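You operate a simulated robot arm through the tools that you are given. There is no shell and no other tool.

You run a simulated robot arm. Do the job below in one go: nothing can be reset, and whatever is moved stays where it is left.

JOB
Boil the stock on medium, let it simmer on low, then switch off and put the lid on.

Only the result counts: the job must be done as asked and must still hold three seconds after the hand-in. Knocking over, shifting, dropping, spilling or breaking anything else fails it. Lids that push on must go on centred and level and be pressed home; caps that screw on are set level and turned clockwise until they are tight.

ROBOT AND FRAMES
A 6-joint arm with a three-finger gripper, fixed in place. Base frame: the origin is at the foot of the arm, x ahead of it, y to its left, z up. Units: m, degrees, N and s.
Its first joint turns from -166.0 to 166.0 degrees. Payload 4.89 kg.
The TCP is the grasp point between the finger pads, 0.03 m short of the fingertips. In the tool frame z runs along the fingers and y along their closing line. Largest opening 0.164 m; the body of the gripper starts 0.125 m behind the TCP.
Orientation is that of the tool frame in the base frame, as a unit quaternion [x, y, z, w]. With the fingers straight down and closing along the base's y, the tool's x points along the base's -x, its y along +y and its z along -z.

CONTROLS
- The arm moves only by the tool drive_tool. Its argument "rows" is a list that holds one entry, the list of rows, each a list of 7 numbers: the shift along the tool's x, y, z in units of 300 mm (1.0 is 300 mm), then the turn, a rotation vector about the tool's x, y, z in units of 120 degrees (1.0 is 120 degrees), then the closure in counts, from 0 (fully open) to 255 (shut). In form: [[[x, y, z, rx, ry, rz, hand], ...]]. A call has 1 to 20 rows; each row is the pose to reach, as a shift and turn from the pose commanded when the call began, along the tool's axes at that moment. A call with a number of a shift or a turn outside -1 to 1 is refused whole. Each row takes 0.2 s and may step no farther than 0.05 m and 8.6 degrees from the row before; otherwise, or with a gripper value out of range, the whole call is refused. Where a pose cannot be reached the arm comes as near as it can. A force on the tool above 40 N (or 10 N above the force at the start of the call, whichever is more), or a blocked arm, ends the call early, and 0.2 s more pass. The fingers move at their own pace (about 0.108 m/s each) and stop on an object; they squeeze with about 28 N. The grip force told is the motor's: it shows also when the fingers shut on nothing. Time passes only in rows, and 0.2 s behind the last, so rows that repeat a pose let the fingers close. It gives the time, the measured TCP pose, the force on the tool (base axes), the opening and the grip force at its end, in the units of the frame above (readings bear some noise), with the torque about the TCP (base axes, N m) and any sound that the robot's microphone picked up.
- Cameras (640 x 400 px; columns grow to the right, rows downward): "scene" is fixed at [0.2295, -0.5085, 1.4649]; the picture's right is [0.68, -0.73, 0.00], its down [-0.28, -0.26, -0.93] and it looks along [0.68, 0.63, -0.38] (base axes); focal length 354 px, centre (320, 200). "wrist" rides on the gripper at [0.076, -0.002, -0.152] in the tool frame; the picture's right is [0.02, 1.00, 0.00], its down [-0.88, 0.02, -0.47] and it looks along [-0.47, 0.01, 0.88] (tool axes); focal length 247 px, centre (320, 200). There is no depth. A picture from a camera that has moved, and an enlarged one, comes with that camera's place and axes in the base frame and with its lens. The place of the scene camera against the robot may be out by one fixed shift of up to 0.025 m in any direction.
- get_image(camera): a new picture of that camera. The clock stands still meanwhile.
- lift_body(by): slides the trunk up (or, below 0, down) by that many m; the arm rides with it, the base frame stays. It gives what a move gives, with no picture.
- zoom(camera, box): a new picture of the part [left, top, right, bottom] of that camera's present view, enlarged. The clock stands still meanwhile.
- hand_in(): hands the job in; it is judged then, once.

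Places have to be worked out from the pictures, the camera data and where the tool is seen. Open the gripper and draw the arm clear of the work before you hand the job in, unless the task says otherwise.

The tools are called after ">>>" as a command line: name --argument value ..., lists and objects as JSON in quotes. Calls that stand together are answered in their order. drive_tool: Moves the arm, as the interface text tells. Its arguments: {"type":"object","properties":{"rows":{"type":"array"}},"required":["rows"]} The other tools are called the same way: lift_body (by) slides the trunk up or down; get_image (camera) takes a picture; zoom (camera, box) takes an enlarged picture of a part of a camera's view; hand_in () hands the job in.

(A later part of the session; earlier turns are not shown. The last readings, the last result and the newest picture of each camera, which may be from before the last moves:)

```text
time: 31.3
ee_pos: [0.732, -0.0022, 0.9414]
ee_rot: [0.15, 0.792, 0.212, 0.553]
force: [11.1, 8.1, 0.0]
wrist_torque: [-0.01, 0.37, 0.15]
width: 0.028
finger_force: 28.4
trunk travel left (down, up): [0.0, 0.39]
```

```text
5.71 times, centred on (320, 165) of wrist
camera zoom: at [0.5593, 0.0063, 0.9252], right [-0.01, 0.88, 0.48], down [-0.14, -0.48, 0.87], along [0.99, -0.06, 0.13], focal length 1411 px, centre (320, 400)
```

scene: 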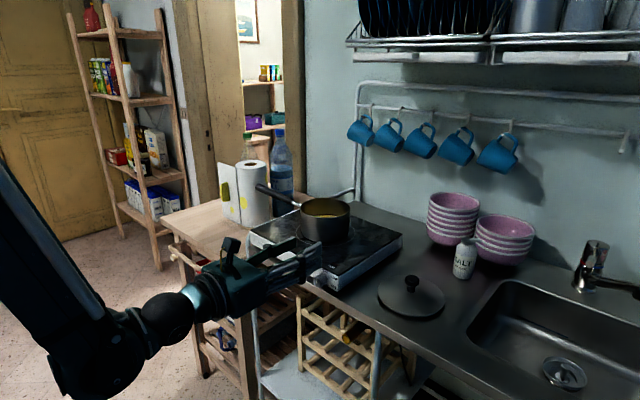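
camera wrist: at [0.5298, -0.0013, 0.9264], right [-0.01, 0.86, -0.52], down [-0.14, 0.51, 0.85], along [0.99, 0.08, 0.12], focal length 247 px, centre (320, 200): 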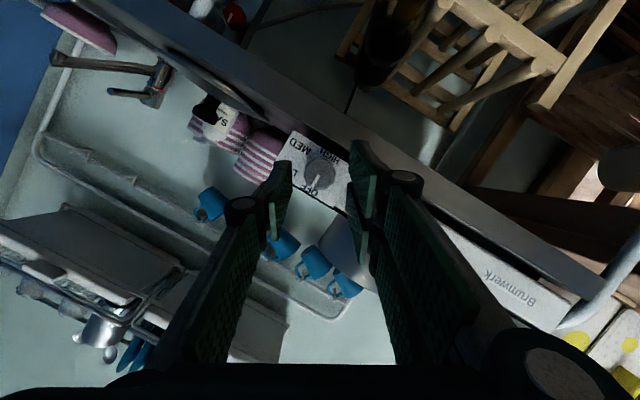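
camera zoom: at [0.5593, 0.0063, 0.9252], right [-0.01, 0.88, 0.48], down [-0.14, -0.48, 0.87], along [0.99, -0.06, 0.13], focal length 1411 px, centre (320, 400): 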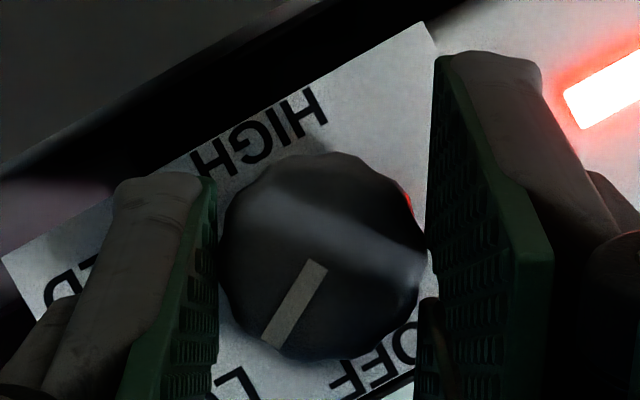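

The knob followed the grip and is at about LOW now. I open, back off 20 mm and check where the pointer settles.

>>> drive_tool --rows '[[[0, 0, 0, 0, 0, 0, 187], [0, 0, 0, 0, 0, 0, 187], [0.0115, 0, -0.0313, 0, 0, 0, 187], [0.023, 0, -0.0626, 0, 0, 0, 187]]]'

>>> zoom --camera "wrist" --box '[240, 105, 400, 205]'

>>> zoom --camera "scene" --box '[240, 170, 400, 300]'

```text
time: 32.3
ee_pos: [0.7094, -0.0024, 0.9419]
ee_rot: [0.149, 0.792, 0.211, 0.553]
force: [0.3, 0.3, -0.4]
wrist_torque: [0.01, 0.02, 0.02]
width: 0.0438
finger_force: 0.1
trunk travel left (down, up): [0.0, 0.39]
```

```text
4.00 times, centred on (320, 155) of wrist
camera zoom: at [0.539, 0.0059, 0.9257], right [-0.01, 0.88, 0.48], down [-0.14, -0.48, 0.87], along [0.99, -0.06, 0.13], focal length 988 px, centre (320, 380)
```

zoom: 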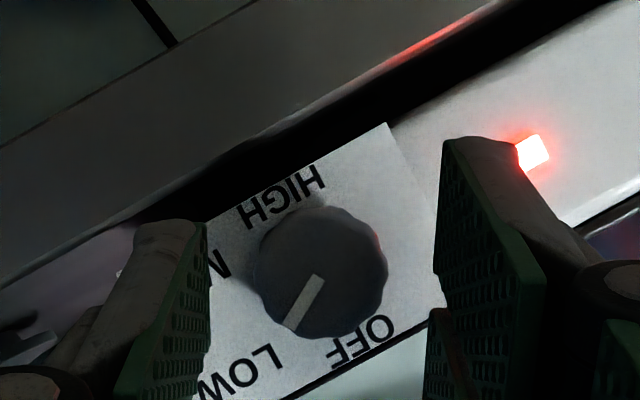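

```text
3.08 times, centred on (320, 235) of scene
camera zoom: at [0.2295, -0.5085, 1.4649], right [0.68, -0.73, 0.0], down [-0.28, -0.26, -0.93], along [0.68, 0.63, -0.38], focal length 1089 px, centre (320, 92)
```

zoom: 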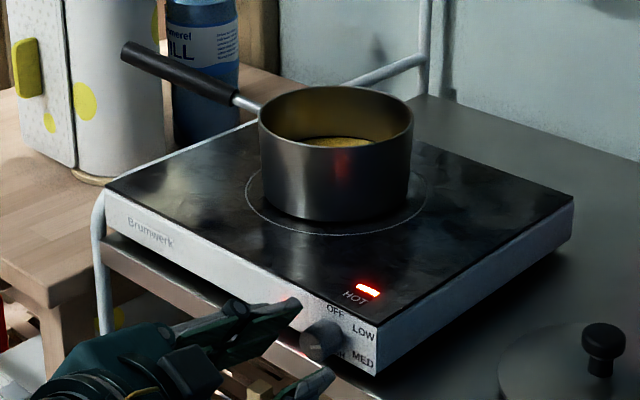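

The pointer rests at LOW, and the power and HOT lamps are lit. I rotate the hand back 60 degrees about the knob's axis while retreated, for the next bite.

>>> drive_tool --rows '[[[0.002, 0.0037, 0.0007, 0.0216, 0, -0.0587, 187], [0.004, 0.0074, 0.0015, 0.0431, 0, -0.1173, 187], [0.006, 0.0111, 0.0022, 0.0647, 0, -0.176, 187], [0.008, 0.0149, 0.003, 0.0862, 0, -0.2347, 187], [0.0101, 0.0186, 0.0037, 0.1078, 0, -0.2933, 187], [0.0121, 0.0223, 0.0044, 0.1293, 0, -0.352, 187], [0.0141, 0.026, 0.0052, 0.1509, 0, -0.4107, 187], [0.0161, 0.0297, 0.0059, 0.1724, 0, -0.4694, 187], [0.0161, 0.0297, 0.0059, 0.1724, 0, -0.4694, 187]]]'

>>> zoom --camera "wrist" --box '[240, 105, 400, 205]'

```text
time: 34.3
ee_pos: [0.709, 0.0077, 0.9426]
ee_rot: [-0.148, 0.792, -0.214, 0.552]
force: [0.2, 0.8, 0.4]
wrist_torque: [0.02, -0.01, 0.02]
width: 0.0439
finger_force: 0.0
trunk travel left (down, up): [0.0, 0.39]
```

```text
4.00 times, centred on (320, 155) of wrist
camera zoom: at [0.5387, -0.0025, 0.9269], right [-0.01, 0.85, -0.52], down [-0.14, 0.51, 0.85], along [0.99, 0.08, 0.12], focal length 988 px, centre (320, 380)
```

zoom: 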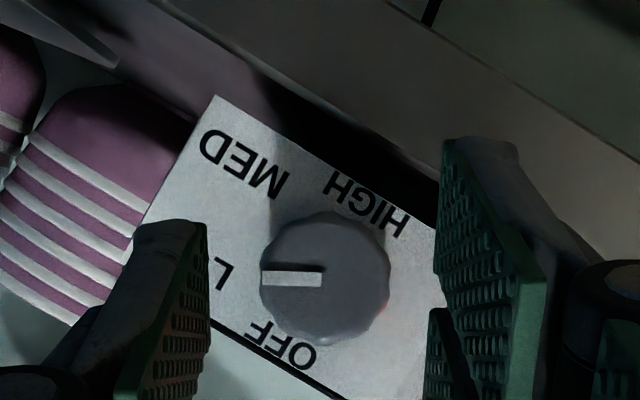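

The knob now appears about 0.8 mm to the tool's +y side. I approach 20 mm along base x with that correction.

>>> drive_tool --rows '[[[-0.0058, 0.0013, 0.0157, 0, 0, 0, 187], [-0.0115, 0.0027, 0.0313, 0, 0, 0, 187], [-0.0173, 0.0027, 0.047, 0, 0, 0, 195], [-0.023, 0.0027, 0.0626, 0, 0, 0, 200], [-0.023, 0.0027, 0.0626, 0, 0, 0, 200]]]'

>>> zoom --camera "wrist" --box '[264, 130, 376, 200]'

```text
time: 35.5
ee_pos: [0.7301, 0.0087, 0.9408]
ee_rot: [-0.148, 0.792, -0.212, 0.553]
force: [-0.3, -0.6, 0.3]
wrist_torque: [0.03, 0.0, 0.01]
width: 0.0356
finger_force: 0.0
trunk travel left (down, up): [0.0, 0.39]
```

```text
5.71 times, centred on (320, 165) of wrist
camera zoom: at [0.559, -0.0011, 0.9262], right [-0.01, 0.86, -0.52], down [-0.14, 0.51, 0.85], along [0.99, 0.08, 0.12], focal length 1411 px, centre (320, 400)
```

zoom: 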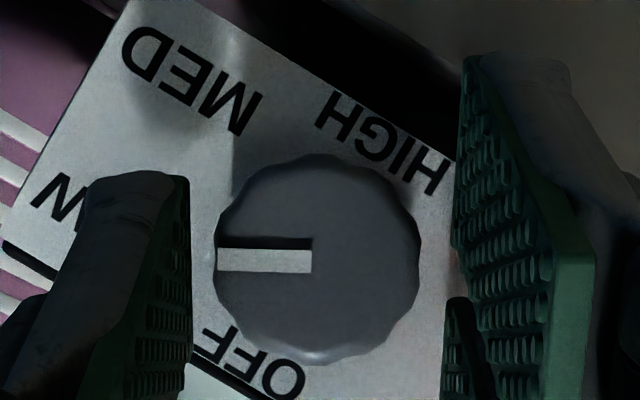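

The knob is now about 0.5 mm to the other side, so I correct by -0.45 mm and close on it.

>>> drive_tool --rows '[[[0, -0.0015, 0, 0, 0, 0, 205], [0, -0.0015, 0, 0, 0, 0, 210], [0, -0.0015, 0, 0, 0, 0, 214], [0, -0.0015, 0, 0, 0, 0, 214]]]'

```text
time: 36.5
ee_pos: [0.7307, 0.0088, 0.9414]
ee_rot: [-0.148, 0.792, -0.212, 0.553]
force: [-0.6, 7.6, 0.0]
wrist_torque: [0.1, -0.03, 0.26]
width: 0.0279
finger_force: 28.0
trunk travel left (down, up): [0.0, 0.39]
```

Gripped at 28 N with about 7 N sideways. I turn the first 30 degrees of this bite, including a small correction.

>>> drive_tool --rows '[[[0.0003, -0.0033, 0.0001, -0.0216, 0, 0.0587, 214], [0.0011, -0.0077, 0.0004, -0.0431, 0, 0.1173, 214], [0.0025, -0.0125, 0.0009, -0.0647, 0, 0.176, 214], [0.0043, -0.0168, 0.0016, -0.0862, 0, 0.2347, 214]]]'

```text
time: 37.5
ee_pos: [0.7295, 0.0032, 0.9423]
ee_rot: [0.0, 0.82, 0.001, 0.573]
force: [20.7, 16.8, 3.3]
wrist_torque: [0.16, -0.21, 0.26]
width: 0.0279
finger_force: 27.8
trunk travel left (down, up): [0.0, 0.39]
```

The tool feels +21 N in x and +17 N in y, so I relieve it with +1.5 mm in x and +0.8 mm in y.

>>> drive_tool --rows '[[[-0.0017, 0.0027, 0.0047, 0, 0, 0, 214], [-0.0017, 0.0027, 0.0047, 0, 0, 0, 214]]]'

```text
time: 38.1
ee_pos: [0.7295, 0.0023, 0.9415]
ee_rot: [0.0, 0.82, 0.0, 0.572]
force: [-6.5, 6.6, -0.8]
wrist_torque: [0.05, -0.1, 0.08]
width: 0.0282
finger_force: 27.5
trunk travel left (down, up): [0.0, 0.39]
```

Forces are small again. I turn the remaining 30 degrees, to MED.

>>> drive_tool --rows '[[[0.0004, -0.0038, -0.0003, -0.0216, 0, 0.0587, 214], [0.0012, -0.008, -0.0003, -0.0431, 0, 0.1173, 214], [0.0025, -0.0122, 0.0, -0.0647, 0, 0.176, 214], [0.0044, -0.0163, 0.0006, -0.0862, 0, 0.2347, 214]]]'

>>> zoom --camera "wrist" --box '[240, 120, 400, 220]'

>>> zoom --camera "scene" --box '[240, 170, 400, 300]'

```text
time: 39.1
ee_pos: [0.7305, -0.0013, 0.942]
ee_rot: [0.148, 0.792, 0.213, 0.553]
force: [-13.9, -11.4, -0.1]
wrist_torque: [-0.17, 0.5, -0.36]
width: 0.0282
finger_force: 28.3
trunk travel left (down, up): [0.0, 0.39]
```

```text
4.00 times, centred on (320, 170) of wrist
camera zoom: at [0.5602, 0.0069, 0.9248], right [-0.01, 0.88, 0.48], down [-0.14, -0.48, 0.87], along [0.99, -0.06, 0.13], focal length 988 px, centre (320, 320)
```

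zoom: 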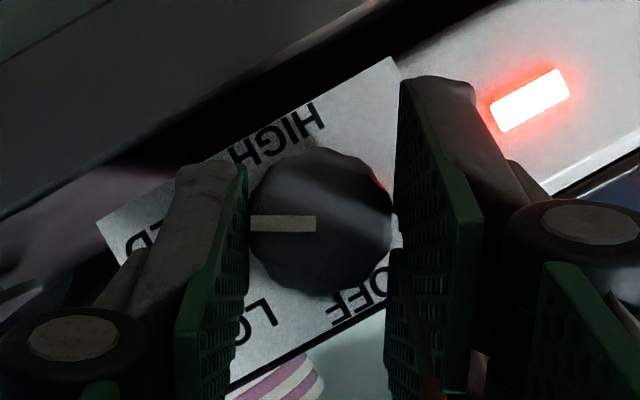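

```text
3.08 times, centred on (320, 235) of scene
camera zoom: at [0.2295, -0.5085, 1.4649], right [0.68, -0.73, 0.0], down [-0.28, -0.26, -0.93], along [0.68, 0.63, -0.38], focal length 1089 px, centre (320, 92)
```

zoom: 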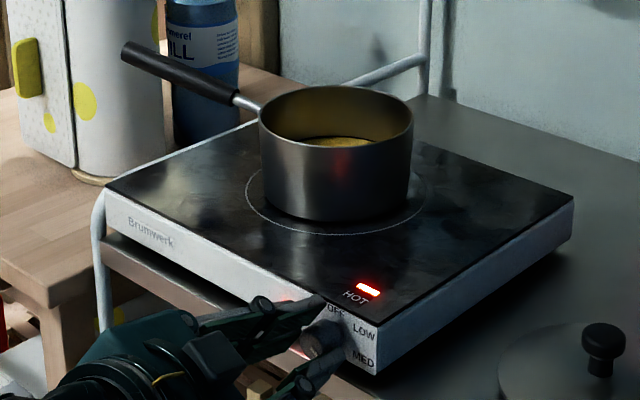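

The pointer is 120 degrees from OFF, at MED. I open the fingers, back off 20 mm, and check the pointer and the pot.

>>> drive_tool --rows '[[[0, 0, 0, 0, 0, 0, 187], [0, 0, 0, 0, 0, 0, 187], [0.0115, 0, -0.0313, 0, 0, 0, 187], [0.023, 0, -0.0626, 0, 0, 0, 187]]]'

>>> zoom --camera "wrist" --box '[240, 105, 400, 205]'

>>> zoom --camera "scene" --box '[270, 180, 400, 290]'

```text
time: 40.1
ee_pos: [0.7104, -0.0009, 0.9436]
ee_rot: [0.149, 0.792, 0.212, 0.553]
force: [-0.1, -0.6, -0.4]
wrist_torque: [0.0, -0.06, 0.03]
width: 0.0441
finger_force: 0.1
trunk travel left (down, up): [0.0, 0.39]
```

```text
4.00 times, centred on (320, 155) of wrist
camera zoom: at [0.5407, 0.008, 0.9266], right [-0.01, 0.88, 0.48], down [-0.14, -0.48, 0.87], along [0.99, -0.06, 0.13], focal length 988 px, centre (320, 380)
```

zoom: 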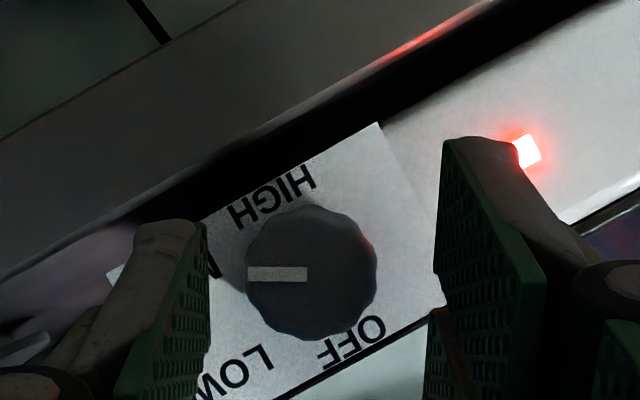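

```text
3.64 times, centred on (335, 235) of scene
camera zoom: at [0.2295, -0.5085, 1.4649], right [0.68, -0.73, 0.0], down [-0.28, -0.26, -0.93], along [0.68, 0.63, -0.38], focal length 1288 px, centre (266, 73)
```

zoom: 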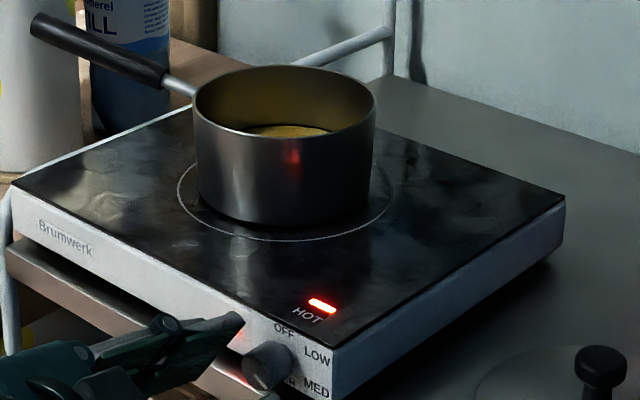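

The pointer rests at MED. The stock shows no bubbles yet, so I hold still and let time pass, listening for boiling.

>>> drive_tool --rows '[[[0, -0.005, 0, 0, 0, 0, 187], [0, -0.005, 0, 0, 0, 0, 187], [0, -0.005, 0, 0, 0, 0, 187], [0, -0.005, 0, 0, 0, 0, 187], [0, -0.005, 0, 0, 0, 0, 187], [0, -0.005, 0, 0, 0, 0, 187], [0, -0.005, 0, 0, 0, 0, 187], [0, -0.005, 0, 0, 0, 0, 187], [0, -0.005, 0, 0, 0, 0, 187], [0, -0.005, 0, 0, 0, 0, 187], [0, -0.005, 0, 0, 0, 0, 187], [0, -0.005, 0, 0, 0, 0, 187], [0, -0.005, 0, 0, 0, 0, 187], [0, -0.005, 0, 0, 0, 0, 187], [0, -0.005, 0, 0, 0, 0, 187], [0, -0.005, 0, 0, 0, 0, 187], [0, -0.005, 0, 0, 0, 0, 187], [0, -0.005, 0, 0, 0, 0, 187], [0, -0.005, 0, 0, 0, 0, 187], [0, -0.005, 0, 0, 0, 0, 187]]]'

>>> zoom --camera "scene" --box '[290, 185, 360, 230]'

>>> zoom --camera "wrist" --box '[240, 105, 400, 205]'

```text
time: 44.3
ee_pos: [0.7105, -0.0015, 0.9421]
ee_rot: [0.149, 0.792, 0.212, 0.553]
force: [-0.8, 0.7, -0.5]
wrist_torque: [0.0, 0.03, 0.04]
width: 0.0437
finger_force: 0.1
trunk travel left (down, up): [0.0, 0.39]
```

```text
8.89 times, centred on (325, 208) of scene
camera zoom: at [0.2295, -0.5085, 1.4649], right [0.68, -0.73, 0.0], down [-0.28, -0.26, -0.93], along [0.68, 0.63, -0.38], focal length 3147 px, centre (276, 133)
```

zoom: 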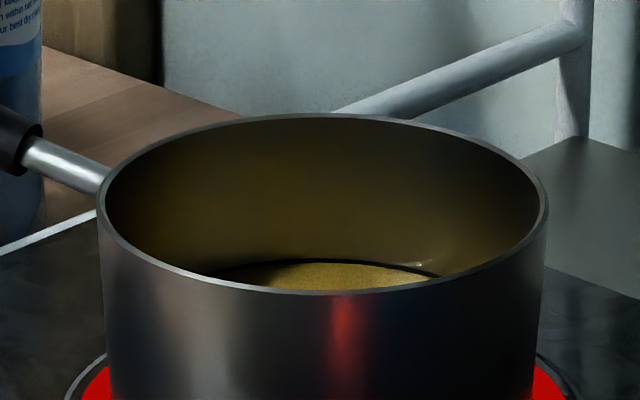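

```text
4.00 times, centred on (320, 155) of wrist
camera zoom: at [0.5403, 0.0067, 0.9251], right [-0.01, 0.88, 0.48], down [-0.14, -0.48, 0.87], along [0.99, -0.06, 0.13], focal length 988 px, centre (320, 380)
```

zoom: 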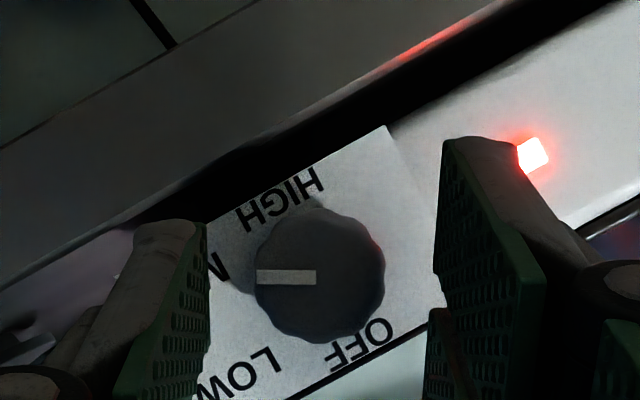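

The ring under the pot glows red and the surface of the stock is still calm. I keep waiting.

>>> drive_tool --rows '[[[0, 0, 0, 0, 0, 0, 187], [0, 0, 0, 0, 0, 0, 187], [0, 0, 0, 0, 0, 0, 187], [0, 0, 0, 0, 0, 0, 187], [0, 0, 0, 0, 0, 0, 187], [0, 0, 0, 0, 0, 0, 187], [0, 0, 0, 0, 0, 0, 187], [0, 0, 0, 0, 0, 0, 187], [0, 0, 0, 0, 0, 0, 187], [0, 0, 0, 0, 0, 0, 187], [0, 0, 0, 0, 0, 0, 187], [0, 0, 0, 0, 0, 0, 187], [0, 0, 0, 0, 0, 0, 187], [0, 0, 0, 0, 0, 0, 187], [0, 0, 0, 0, 0, 0, 187], [0, 0, 0, 0, 0, 0, 187], [0, 0, 0, 0, 0, 0, 187], [0, 0, 0, 0, 0, 0, 187], [0, 0, 0, 0, 0, 0, 187], [0, 0, 0, 0, 0, 0, 187]]]'

>>> zoom --camera "scene" --box '[290, 185, 360, 230]'

```text
time: 48.5
ee_pos: [0.7107, -0.0016, 0.9416]
ee_rot: [0.148, 0.792, 0.212, 0.553]
force: [0.9, 0.3, -0.5]
wrist_torque: [0.0, 0.0, 0.01]
width: 0.0439
finger_force: 0.1
trunk travel left (down, up): [0.0, 0.39]
```

```text
8.89 times, centred on (325, 208) of scene
camera zoom: at [0.2295, -0.5085, 1.4649], right [0.68, -0.73, 0.0], down [-0.28, -0.26, -0.93], along [0.68, 0.63, -0.38], focal length 3147 px, centre (276, 133)
```

zoom: 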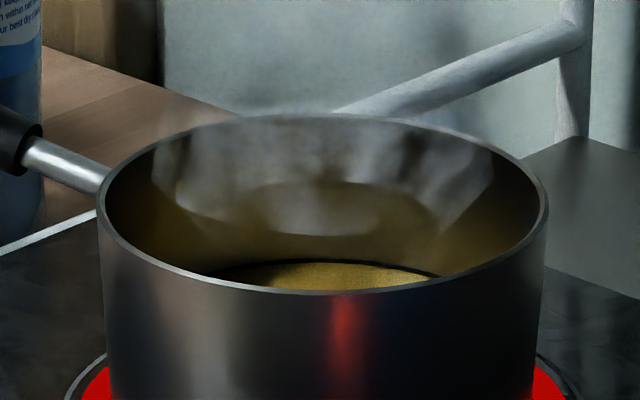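

Steam is beginning to rise, but I see no bubbles yet. I use the wait to bring the open fingers around the knob again without closing.

>>> drive_tool --rows '[[[-0.0058, 0, 0.0157, 0, 0, 0, 187], [-0.0115, 0, 0.0313, 0, 0, 0, 187], [-0.0173, 0, 0.047, 0, 0, 0, 195], [-0.023, 0, 0.0626, 0, 0, 0, 200], [-0.023, 0, 0.0626, 0, 0, 0, 200], [-0.023, 0, 0.0626, 0, 0, 0, 200], [-0.023, 0, 0.0626, 0, 0, 0, 200], [-0.023, 0, 0.0626, 0, 0, 0, 200], [-0.023, 0, 0.0626, 0, 0, 0, 200], [-0.023, 0, 0.0626, 0, 0, 0, 200]]]'

>>> zoom --camera "scene" --box '[290, 185, 360, 230]'

>>> zoom --camera "wrist" --box '[264, 130, 376, 200]'

```text
time: 50.7
ee_pos: [0.7308, -0.0025, 0.9408]
ee_rot: [0.148, 0.792, 0.212, 0.553]
force: [0.5, -0.2, -0.9]
wrist_torque: [-0.01, -0.01, 0.0]
width: 0.0352
finger_force: 0.0
trunk travel left (down, up): [0.0, 0.39]
```

```text
8.89 times, centred on (325, 208) of scene
camera zoom: at [0.2295, -0.5085, 1.4649], right [0.68, -0.73, 0.0], down [-0.28, -0.26, -0.93], along [0.68, 0.63, -0.38], focal length 3147 px, centre (276, 133)
```

zoom: 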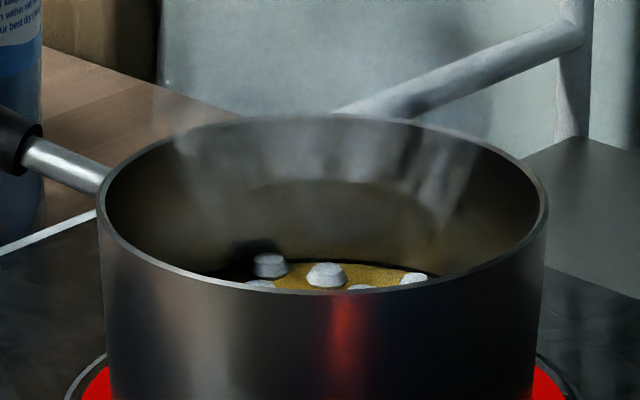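

```text
5.71 times, centred on (320, 165) of wrist
camera zoom: at [0.56, 0.0059, 0.9247], right [-0.01, 0.88, 0.48], down [-0.14, -0.48, 0.87], along [0.99, -0.06, 0.13], focal length 1411 px, centre (320, 400)
```

zoom: 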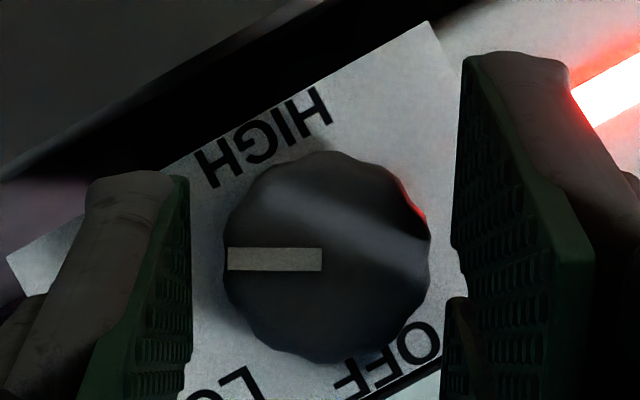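

Large bubbles and steam show that the stock boils. The knob is about 0.8 mm to the tool's +y side, so I correct and close on it.

>>> drive_tool --rows '[[[0, 0.0025, 0, 0, 0, 0, 205], [0, 0.0025, 0, 0, 0, 0, 210], [0, 0.0025, 0, 0, 0, 0, 214], [0, 0.0025, 0, 0, 0, 0, 214]]]'

>>> zoom --camera "scene" --box '[290, 185, 360, 230]'

```text
time: 51.7
ee_pos: [0.7308, -0.002, 0.9408]
ee_rot: [0.148, 0.792, 0.211, 0.553]
force: [2.5, 6.5, 5.8]
wrist_torque: [0.1, -0.07, 0.22]
width: 0.0281
finger_force: 27.8
trunk travel left (down, up): [0.0, 0.39]
```

```text
8.89 times, centred on (325, 208) of scene
camera zoom: at [0.2295, -0.5085, 1.4649], right [0.68, -0.73, 0.0], down [-0.28, -0.26, -0.93], along [0.68, 0.63, -0.38], focal length 3147 px, centre (276, 133)
```

zoom: 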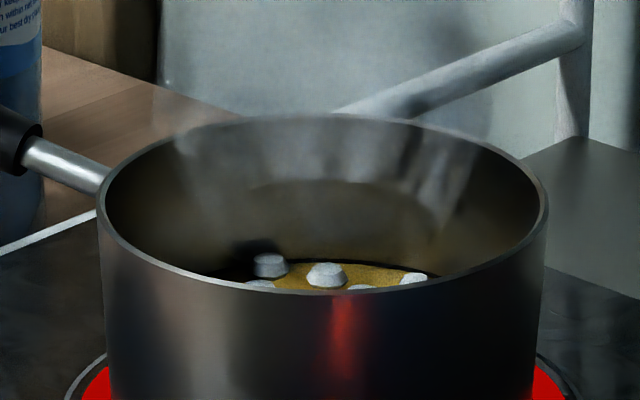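

Firm grip, with small forces, and the stock is still boiling on MED. I turn counter-clockwise 30 degrees as the first half toward LOW.

>>> drive_tool --rows '[[[0.0003, 0.0055, 0.0001, 0.0216, 0, -0.0587, 214], [0.0011, 0.01, 0.0004, 0.0431, 0, -0.1173, 214], [0.0025, 0.0142, 0.0009, 0.0647, 0, -0.176, 214], [0.0043, 0.0183, 0.0016, 0.0862, 0, -0.2347, 214]]]'

```text
time: 52.7
ee_pos: [0.731, 0.0038, 0.944]
ee_rot: [0.0, 0.82, -0.001, 0.573]
force: [17.6, 2.0, 4.8]
wrist_torque: [0.03, -0.01, 0.03]
width: 0.0279
finger_force: 28.3
trunk travel left (down, up): [0.0, 0.39]
```

Only the x force is notable at about 18 N. I continue the remaining 30 degrees to LOW with a 1 mm correction in x.

>>> drive_tool --rows '[[[-0.0008, 0.0045, 0.0032, 0.0216, 0, -0.0587, 214], [0.0, 0.0089, 0.0035, 0.0431, 0, -0.1173, 214], [0.0013, 0.0131, 0.004, 0.0647, 0, -0.176, 214], [0.0032, 0.0172, 0.0047, 0.0862, 0, -0.2347, 214]]]'

>>> zoom --camera "wrist" --box '[240, 120, 400, 220]'

>>> zoom --camera "scene" --box '[290, 185, 360, 230]'

```text
time: 53.7
ee_pos: [0.7313, 0.0084, 0.9439]
ee_rot: [-0.148, 0.792, -0.214, 0.553]
force: [-7.2, -0.4, -0.3]
wrist_torque: [0.06, -0.22, 0.23]
width: 0.028
finger_force: 28.3
trunk travel left (down, up): [0.0, 0.39]
```

```text
4.00 times, centred on (320, 170) of wrist
camera zoom: at [0.5598, -0.0012, 0.9268], right [-0.01, 0.85, -0.52], down [-0.14, 0.51, 0.85], along [0.99, 0.08, 0.12], focal length 988 px, centre (320, 320)
```

zoom: 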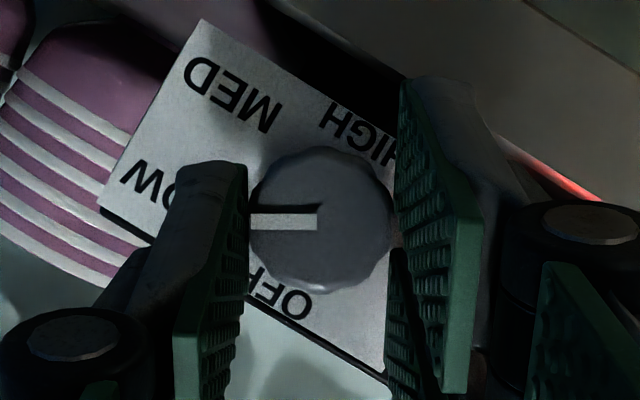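

```text
8.89 times, centred on (325, 208) of scene
camera zoom: at [0.2295, -0.5085, 1.4649], right [0.68, -0.73, 0.0], down [-0.28, -0.26, -0.93], along [0.68, 0.63, -0.38], focal length 3147 px, centre (276, 133)
```

zoom: 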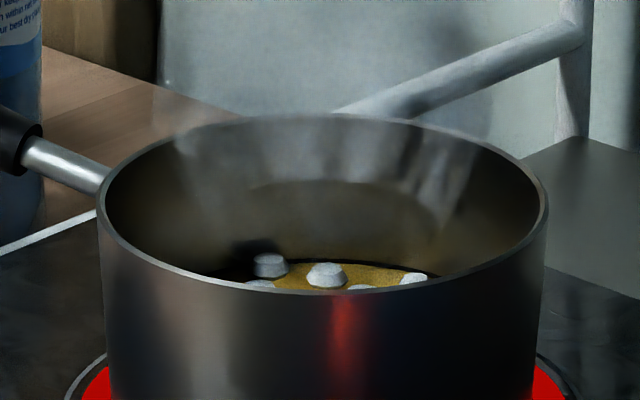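

The pointer is at LOW. I open, back off and rotate the hand back to +30 degrees for the last turn while the stock simmers.

>>> drive_tool --rows '[[[0, 0, 0, 0, 0, 0, 187], [0, 0, 0, 0, 0, 0, 187], [0.0115, 0, -0.0313, 0, 0, 0, 187], [0.023, 0, -0.0626, 0, 0, 0, 187]]]'

>>> zoom --camera "wrist" --box '[240, 105, 400, 205]'

>>> zoom --camera "scene" --box '[290, 185, 360, 230]'

```text
time: 54.7
ee_pos: [0.7108, 0.0101, 0.941]
ee_rot: [-0.148, 0.792, -0.213, 0.553]
force: [0.5, -0.2, -0.7]
wrist_torque: [-0.01, -0.05, 0.0]
width: 0.0436
finger_force: 0.0
trunk travel left (down, up): [0.0, 0.39]
```

```text
4.00 times, centred on (320, 155) of wrist
camera zoom: at [0.5401, -0.0013, 0.9257], right [-0.01, 0.86, -0.52], down [-0.14, 0.51, 0.85], along [0.99, 0.08, 0.12], focal length 988 px, centre (320, 380)
```

zoom: 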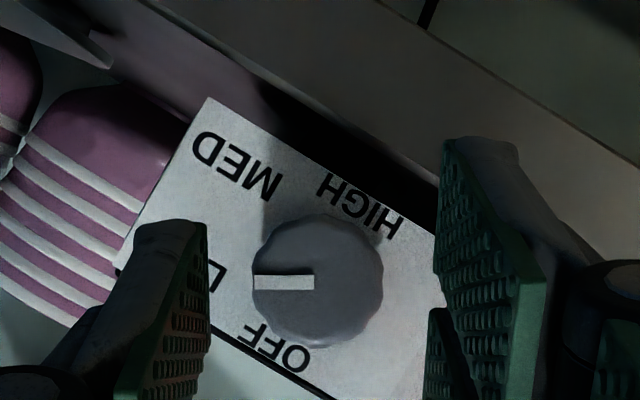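

```text
8.89 times, centred on (325, 208) of scene
camera zoom: at [0.2295, -0.5085, 1.4649], right [0.68, -0.73, 0.0], down [-0.28, -0.26, -0.93], along [0.68, 0.63, -0.38], focal length 3147 px, centre (276, 133)
```

zoom: 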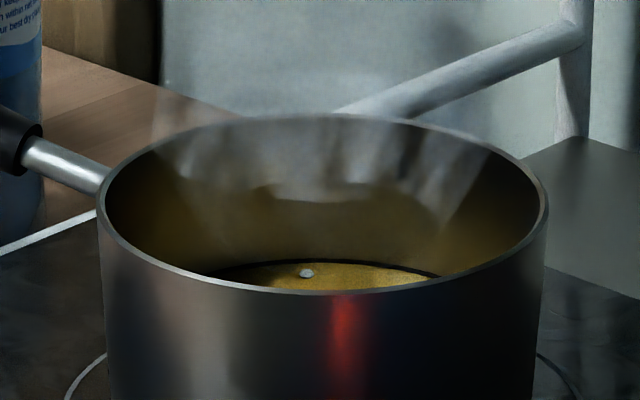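

It now simmers, with one small bubble and light steam, and the pointer is on LOW. I rotate the hand to +30 degrees in the retreated position.

>>> drive_tool --rows '[[[0.002, -0.0037, 0.0007, -0.0216, 0, 0.0587, 187], [0.004, -0.0074, 0.0015, -0.0431, 0, 0.1173, 187], [0.006, -0.0111, 0.0022, -0.0647, 0, 0.176, 187], [0.008, -0.0149, 0.003, -0.0862, 0, 0.2347, 187], [0.0101, -0.0186, 0.0037, -0.1078, 0, 0.2933, 187], [0.0121, -0.0223, 0.0044, -0.1293, 0, 0.352, 187], [0.0141, -0.026, 0.0052, -0.1509, 0, 0.4107, 187], [0.0161, -0.0297, 0.0059, -0.1724, 0, 0.4694, 187], [0.0161, -0.0297, 0.0059, -0.1724, 0, 0.4694, 187]]]'

>>> zoom --camera "wrist" --box '[240, 105, 400, 205]'

>>> zoom --camera "scene" --box '[290, 185, 360, 230]'

```text
time: 56.7
ee_pos: [0.7108, -0.0017, 0.9427]
ee_rot: [0.15, 0.792, 0.212, 0.553]
force: [-0.7, 0.0, 0.2]
wrist_torque: [0.01, 0.0, 0.0]
width: 0.0439
finger_force: 0.1
trunk travel left (down, up): [0.0, 0.39]
```

```text
4.00 times, centred on (320, 155) of wrist
camera zoom: at [0.5408, 0.007, 0.9253], right [-0.01, 0.88, 0.48], down [-0.14, -0.48, 0.87], along [0.99, -0.06, 0.13], focal length 988 px, centre (320, 380)
```

zoom: 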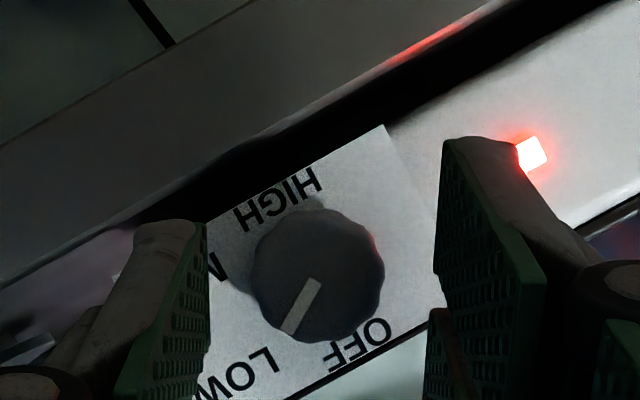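

```text
8.89 times, centred on (325, 208) of scene
camera zoom: at [0.2295, -0.5085, 1.4649], right [0.68, -0.73, 0.0], down [-0.28, -0.26, -0.93], along [0.68, 0.63, -0.38], focal length 3147 px, centre (276, 133)
```

zoom: 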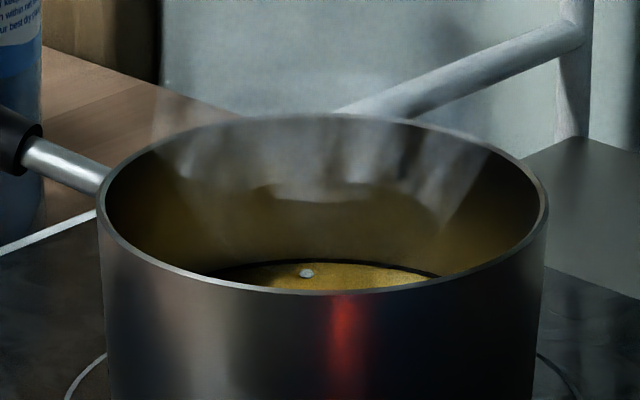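

The stock is simmering steadily with a small bubble and steam. I let it simmer on LOW for a while, keeping still.

>>> drive_tool --rows '[[[0, 0, 0, 0, 0, 0, 187], [0, 0, 0, 0, 0, 0, 187], [0, 0, 0, 0, 0, 0, 187], [0, 0, 0, 0, 0, 0, 187], [0, 0, 0, 0, 0, 0, 187], [0, 0, 0, 0, 0, 0, 187], [0, 0, 0, 0, 0, 0, 187], [0, 0, 0, 0, 0, 0, 187], [0, 0, 0, 0, 0, 0, 187], [0, 0, 0, 0, 0, 0, 187], [0, 0, 0, 0, 0, 0, 187], [0, 0, 0, 0, 0, 0, 187], [0, 0, 0, 0, 0, 0, 187], [0, 0, 0, 0, 0, 0, 187], [0, 0, 0, 0, 0, 0, 187], [0, 0, 0, 0, 0, 0, 187], [0, 0, 0, 0, 0, 0, 187], [0, 0, 0, 0, 0, 0, 187], [0, 0, 0, 0, 0, 0, 187], [0, 0, 0, 0, 0, 0, 187]]]'

>>> zoom --camera "scene" --box '[270, 180, 400, 290]'

```text
time: 60.9
ee_pos: [0.7109, -0.002, 0.9413]
ee_rot: [0.149, 0.792, 0.21, 0.554]
force: [-0.6, -0.6, -0.7]
wrist_torque: [0.01, -0.04, -0.01]
width: 0.0437
finger_force: 0.2
trunk travel left (down, up): [0.0, 0.39]
```

```text
3.64 times, centred on (335, 235) of scene
camera zoom: at [0.2295, -0.5085, 1.4649], right [0.68, -0.73, 0.0], down [-0.28, -0.26, -0.93], along [0.68, 0.63, -0.38], focal length 1288 px, centre (266, 73)
```

zoom: 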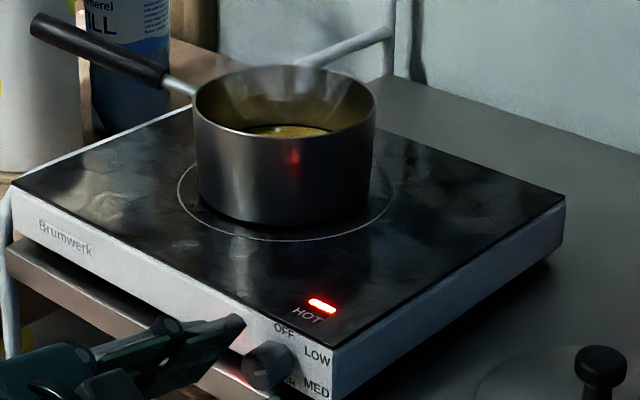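

Still simmering. I wait another stretch.

>>> drive_tool --rows '[[[0, 0, 0, 0, 0, 0, 187], [0, 0, 0, 0, 0, 0, 187], [0, 0, 0, 0, 0, 0, 187], [0, 0, 0, 0, 0, 0, 187], [0, 0, 0, 0, 0, 0, 187], [0, 0, 0, 0, 0, 0, 187], [0, 0, 0, 0, 0, 0, 187], [0, 0, 0, 0, 0, 0, 187], [0, 0, 0, 0, 0, 0, 187], [0, 0, 0, 0, 0, 0, 187], [0, 0, 0, 0, 0, 0, 187], [0, 0, 0, 0, 0, 0, 187], [0, 0, 0, 0, 0, 0, 187], [0, 0, 0, 0, 0, 0, 187], [0, 0, 0, 0, 0, 0, 187], [0, 0, 0, 0, 0, 0, 187], [0, 0, 0, 0, 0, 0, 187], [0, 0, 0, 0, 0, 0, 187], [0, 0, 0, 0, 0, 0, 187], [0, 0, 0, 0, 0, 0, 187]]]'

>>> zoom --camera "scene" --box '[290, 185, 360, 230]'

```text
time: 65.1
ee_pos: [0.7125, -0.0009, 0.9419]
ee_rot: [0.149, 0.792, 0.211, 0.553]
force: [-0.8, 0.0, 0.3]
wrist_torque: [0.02, -0.03, 0.0]
width: 0.0439
finger_force: 0.1
trunk travel left (down, up): [0.0, 0.39]
```

```text
8.89 times, centred on (325, 208) of scene
camera zoom: at [0.2295, -0.5085, 1.4649], right [0.68, -0.73, 0.0], down [-0.28, -0.26, -0.93], along [0.68, 0.63, -0.38], focal length 3147 px, centre (276, 133)
```

zoom: 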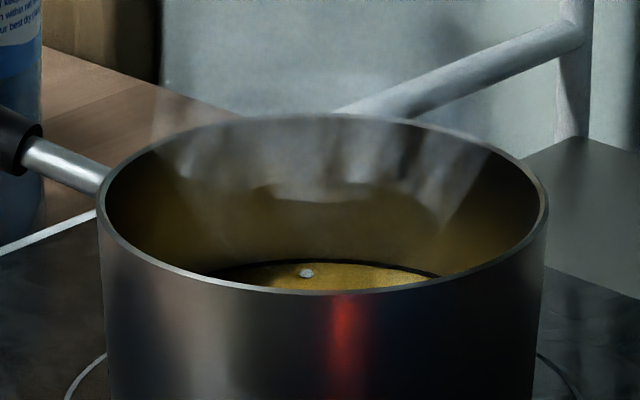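

Simmering continues unchanged. I approach the knob with open fingers and keep waiting a little longer there.

>>> drive_tool --rows '[[[-0.0058, 0.001, 0.0157, 0, 0, 0, 187], [-0.0115, 0.002, 0.0313, 0, 0, 0, 187], [-0.0173, 0.0023, 0.047, 0, 0, 0, 195], [-0.023, 0.0023, 0.0626, 0, 0, 0, 200], [-0.023, 0.0023, 0.0626, 0, 0, 0, 200], [-0.023, 0.0023, 0.0626, 0, 0, 0, 200], [-0.023, 0.0023, 0.0626, 0, 0, 0, 200], [-0.023, 0.0023, 0.0626, 0, 0, 0, 200], [-0.023, 0.0023, 0.0626, 0, 0, 0, 200], [-0.023, 0.0023, 0.0626, 0, 0, 0, 200], [-0.023, 0.0023, 0.0626, 0, 0, 0, 200], [-0.023, 0.0023, 0.0626, 0, 0, 0, 200], [-0.023, 0.0023, 0.0626, 0, 0, 0, 200], [-0.023, 0.0023, 0.0626, 0, 0, 0, 200], [-0.023, 0.0023, 0.0626, 0, 0, 0, 200], [-0.023, 0.0023, 0.0626, 0, 0, 0, 200]]]'

>>> zoom --camera "wrist" --box '[264, 130, 376, 200]'

>>> zoom --camera "scene" --box '[290, 185, 360, 230]'

```text
time: 68.5
ee_pos: [0.7308, -0.0005, 0.9411]
ee_rot: [0.149, 0.792, 0.211, 0.553]
force: [-0.1, 0.2, 0.0]
wrist_torque: [0.02, 0.03, 0.0]
width: 0.0356
finger_force: 0.1
trunk travel left (down, up): [0.0, 0.39]
```

```text
5.71 times, centred on (320, 165) of wrist
camera zoom: at [0.561, 0.0077, 0.925], right [-0.01, 0.88, 0.48], down [-0.14, -0.48, 0.87], along [0.99, -0.06, 0.13], focal length 1411 px, centre (320, 400)
```

zoom: 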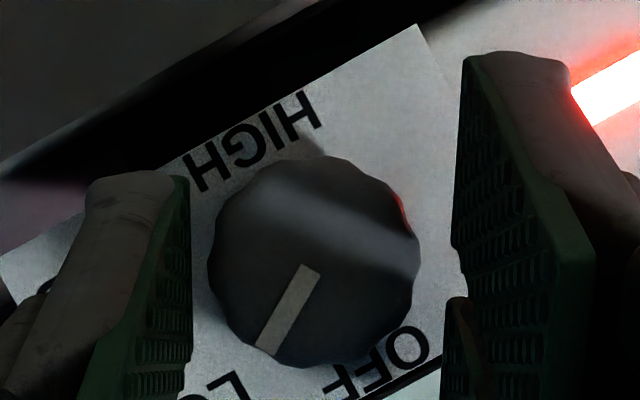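

```text
8.89 times, centred on (325, 208) of scene
camera zoom: at [0.2295, -0.5085, 1.4649], right [0.68, -0.73, 0.0], down [-0.28, -0.26, -0.93], along [0.68, 0.63, -0.38], focal length 3147 px, centre (276, 133)
```

zoom: 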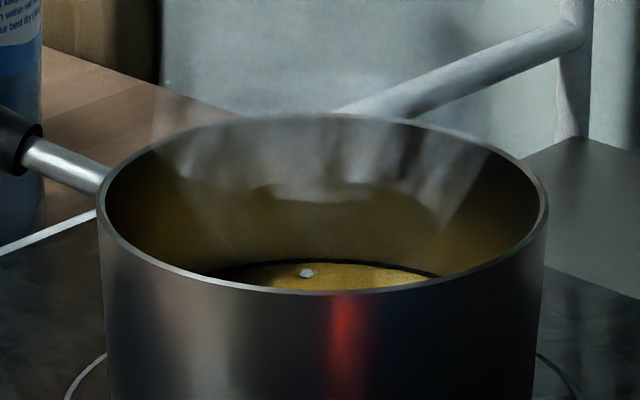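

Simmered about 15 seconds on LOW by now. The knob sits about 0.65 mm to the tool's -y side, so I correct and close on it.

>>> drive_tool --rows '[[[0, -0.0022, 0, 0, 0, 0, 205], [0, -0.0022, 0, 0, 0, 0, 210], [0, -0.0022, 0, 0, 0, 0, 214], [0, -0.0022, 0, 0, 0, 0, 214]]]'

```text
time: 69.5
ee_pos: [0.7324, -0.0006, 0.9422]
ee_rot: [0.149, 0.792, 0.212, 0.553]
force: [-0.1, -5.4, -0.4]
wrist_torque: [-0.08, 0.14, -0.18]
width: 0.0282
finger_force: 27.6
trunk travel left (down, up): [0.0, 0.39]
```

Firm grip with only about 5 N sideways. I turn counter-clockwise the first 30 degrees toward OFF.

>>> drive_tool --rows '[[[0.0003, 0.0039, 0.0001, 0.0216, 0, -0.0587, 214], [0.0011, 0.0081, 0.0004, 0.0431, 0, -0.1173, 214], [0.0025, 0.0123, 0.0009, 0.0647, 0, -0.176, 214], [0.0043, 0.0164, 0.0016, 0.0862, 0, -0.2347, 214]]]'

```text
time: 70.5
ee_pos: [0.731, 0.003, 0.9424]
ee_rot: [-0.001, 0.82, 0.0, 0.573]
force: [-2.0, 2.3, -0.9]
wrist_torque: [0.02, 0.21, 0.0]
width: 0.0282
finger_force: 28.0
trunk travel left (down, up): [0.0, 0.39]
```

Forces are near zero. I turn the last 30 degrees to OFF.

>>> drive_tool --rows '[[[0.0003, 0.0045, 0.0001, 0.0216, 0, -0.0587, 214], [0.0011, 0.0089, 0.0004, 0.0431, 0, -0.1173, 214], [0.0024, 0.0131, 0.0009, 0.0647, 0, -0.176, 214], [0.0043, 0.0172, 0.0016, 0.0862, 0, -0.2347, 214]]]'

>>> zoom --camera "wrist" --box '[240, 120, 400, 220]'

>>> zoom --camera "scene" --box '[270, 180, 400, 290]'

```text
time: 71.5
ee_pos: [0.731, 0.0089, 0.9423]
ee_rot: [-0.148, 0.792, -0.212, 0.554]
force: [11.8, 0.3, 2.7]
wrist_torque: [0.16, -0.35, 0.19]
width: 0.0282
finger_force: 27.8
trunk travel left (down, up): [0.0, 0.39]
```

```text
4.00 times, centred on (320, 170) of wrist
camera zoom: at [0.5611, -0.0014, 0.9266], right [-0.01, 0.85, -0.52], down [-0.14, 0.51, 0.85], along [0.99, 0.08, 0.12], focal length 988 px, centre (320, 320)
```

zoom: 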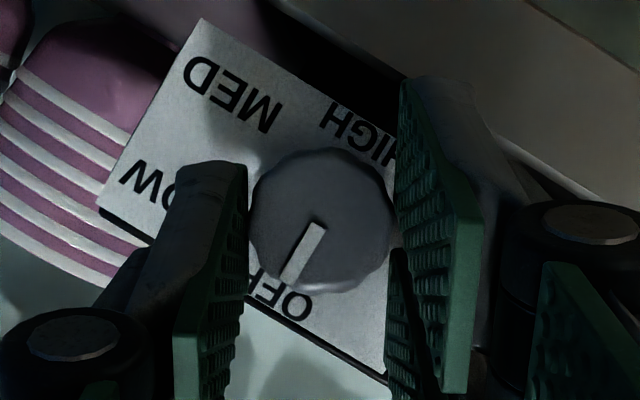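

```text
3.64 times, centred on (335, 235) of scene
camera zoom: at [0.2295, -0.5085, 1.4649], right [0.68, -0.73, 0.0], down [-0.28, -0.26, -0.93], along [0.68, 0.63, -0.38], focal length 1288 px, centre (266, 73)
```

zoom: 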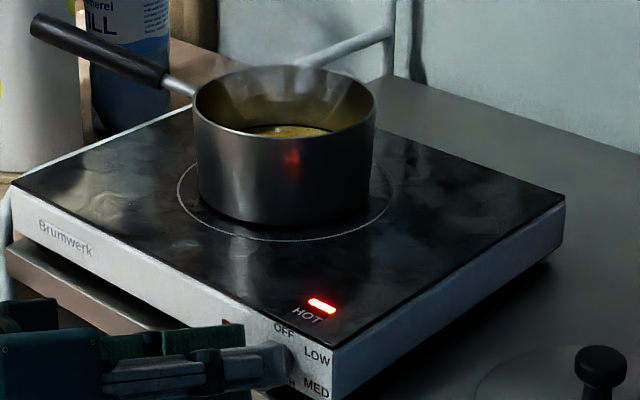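

The pointer is back at OFF and the power lamp looks dark. I release, back off 20 mm, and verify.

>>> drive_tool --rows '[[[0, 0, 0, 0, 0, 0, 187], [0, 0, 0, 0, 0, 0, 187], [0.0115, 0, -0.0313, 0, 0, 0, 187], [0.023, 0, -0.0626, 0, 0, 0, 187]]]'

>>> zoom --camera "wrist" --box '[240, 105, 400, 205]'

>>> zoom --camera "scene" --box '[270, 180, 400, 290]'

```text
time: 72.5
ee_pos: [0.7105, 0.007, 0.9395]
ee_rot: [-0.148, 0.792, -0.213, 0.553]
force: [0.5, -0.2, 0.2]
wrist_torque: [-0.03, 0.0, 0.0]
width: 0.0435
finger_force: 0.1
trunk travel left (down, up): [0.0, 0.39]
```

```text
4.00 times, centred on (320, 155) of wrist
camera zoom: at [0.5404, -0.0028, 0.9263], right [-0.01, 0.86, -0.52], down [-0.14, 0.51, 0.85], along [0.99, 0.08, 0.12], focal length 988 px, centre (320, 380)
```

zoom: 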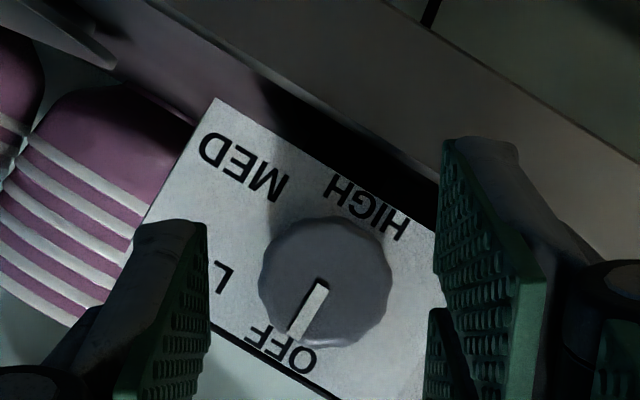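

```text
3.64 times, centred on (335, 235) of scene
camera zoom: at [0.2295, -0.5085, 1.4649], right [0.68, -0.73, 0.0], down [-0.28, -0.26, -0.93], along [0.68, 0.63, -0.38], focal length 1288 px, centre (266, 73)
```

zoom: 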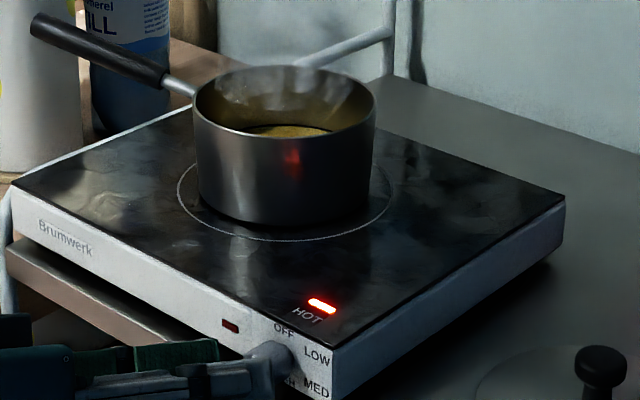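

The power lamp is out and the pointer is on OFF, so the stove is off. Now for the lid: I back away from the plate and undo the -30 degree rotation.

>>> drive_tool --rows '[[[0.0345, 0, -0.0939, 0, 0, 0, 187], [0.0, -0.03, -0.19, -0.0216, 0, 0.0587, 187], [-0.015, -0.055, -0.26, -0.0431, 0, 0.1173, 187], [-0.03, -0.08, -0.33, -0.0647, 0, 0.176, 187], [-0.0322, -0.0833, -0.3313, -0.0862, 0, 0.2347, 187]]]'

>>> lift_body --by 0.175

```text
time: 73.7
ee_pos: [0.6212, 0.0093, 0.9921]
ee_rot: [0.001, 0.82, 0.0, 0.572]
force: [0.3, -0.2, -0.1]
wrist_torque: [-0.03, 0.01, -0.06]
width: 0.0436
finger_force: 0.0
trunk travel left (down, up): [0.0, 0.39]
```

```text
time: 75.6
ee_pos: [0.621, 0.0089, 1.1667]
ee_rot: [0.001, 0.82, -0.001, 0.573]
force: [-0.6, -0.2, 0.3]
wrist_torque: [-0.03, -0.03, -0.02]
width: 0.0438
finger_force: 0.1
trunk travel left (down, up): [-0.175, 0.215]
```

I now pitch the tool straight down while raising it to about z 1.30 and moving toward the lid's side, with the gripper open.

>>> drive_tool --rows '[[[-0.0452, -0.037, -0.0166, 0, 0.0646, 0, 187], [-0.0904, -0.0741, -0.0332, 0, 0.1293, 0, 150], [-0.1356, -0.1111, -0.0498, 0, 0.1939, 0, 100], [-0.1808, -0.1481, -0.0664, 0, 0.2585, 0, 50], [-0.2259, -0.1852, -0.083, 0, 0.3232, 0, 0], [-0.2711, -0.2222, -0.0996, 0, 0.3878, 0, 0], [-0.3163, -0.2592, -0.1162, 0, 0.4524, 0, 0], [-0.3615, -0.2963, -0.1328, 0, 0.5171, 0, 0], [-0.4067, -0.3333, -0.1494, 0, 0.5817, 0, 0], [-0.4067, -0.3333, -0.1494, 0, 0.5817, 0, 0]]]'

>>> get_image --camera "wrist"

```text
time: 77.8
ee_pos: [0.6222, -0.0888, 1.2958]
ee_rot: [0.0, 1.0, 0.0, 0.0]
force: [1.0, -0.7, -0.4]
wrist_torque: [0.05, 0.16, -0.01]
width: 0.1639
finger_force: 0.1
trunk travel left (down, up): [-0.175, 0.215]
```

```text
taken
camera wrist: at [0.5448, -0.091, 1.4486], right [-0.02, 1.0, 0.0], down [0.88, 0.02, 0.47], along [0.47, 0.01, -0.88], focal length 247 px, centre (320, 200)
```

wrist: 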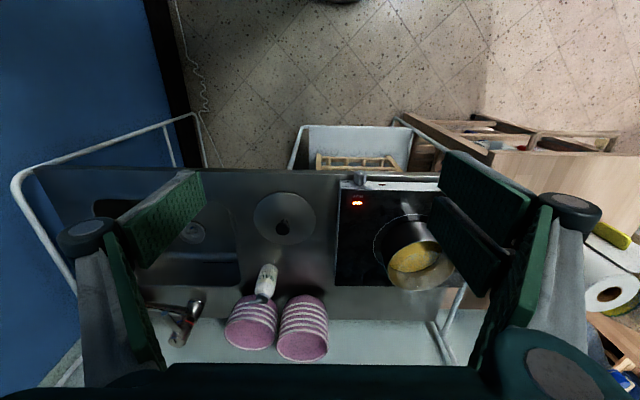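

Good overview from above: lid, pot and salt are all visible. I enlarge the lid and the pot.

>>> zoom --camera "wrist" --box '[236, 180, 332, 240]'

>>> zoom --camera "wrist" --box '[320, 165, 480, 265]'

```text
6.67 times, centred on (284, 210) of wrist
camera zoom: at [0.5448, -0.091, 1.4486], right [-0.02, 1.0, 0.0], down [0.88, 0.02, 0.47], along [0.47, 0.01, -0.88], focal length 1646 px, centre (560, 133)
```

zoom: 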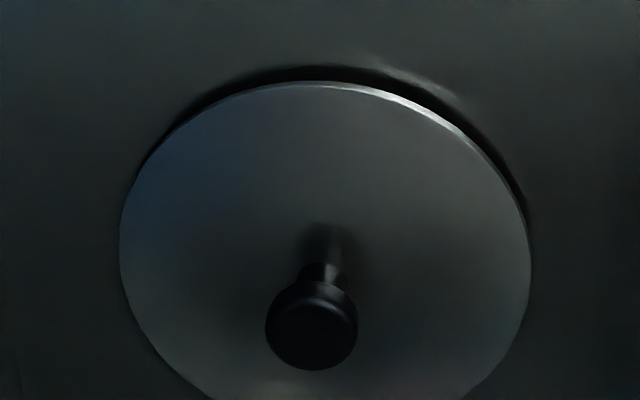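

```text
4.00 times, centred on (400, 215) of wrist
camera zoom: at [0.5448, -0.091, 1.4486], right [-0.02, 1.0, 0.0], down [0.88, 0.02, 0.47], along [0.47, 0.01, -0.88], focal length 988 px, centre (0, 140)
```

zoom: 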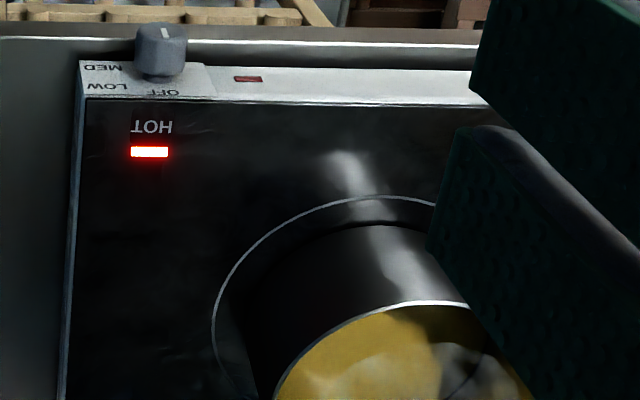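

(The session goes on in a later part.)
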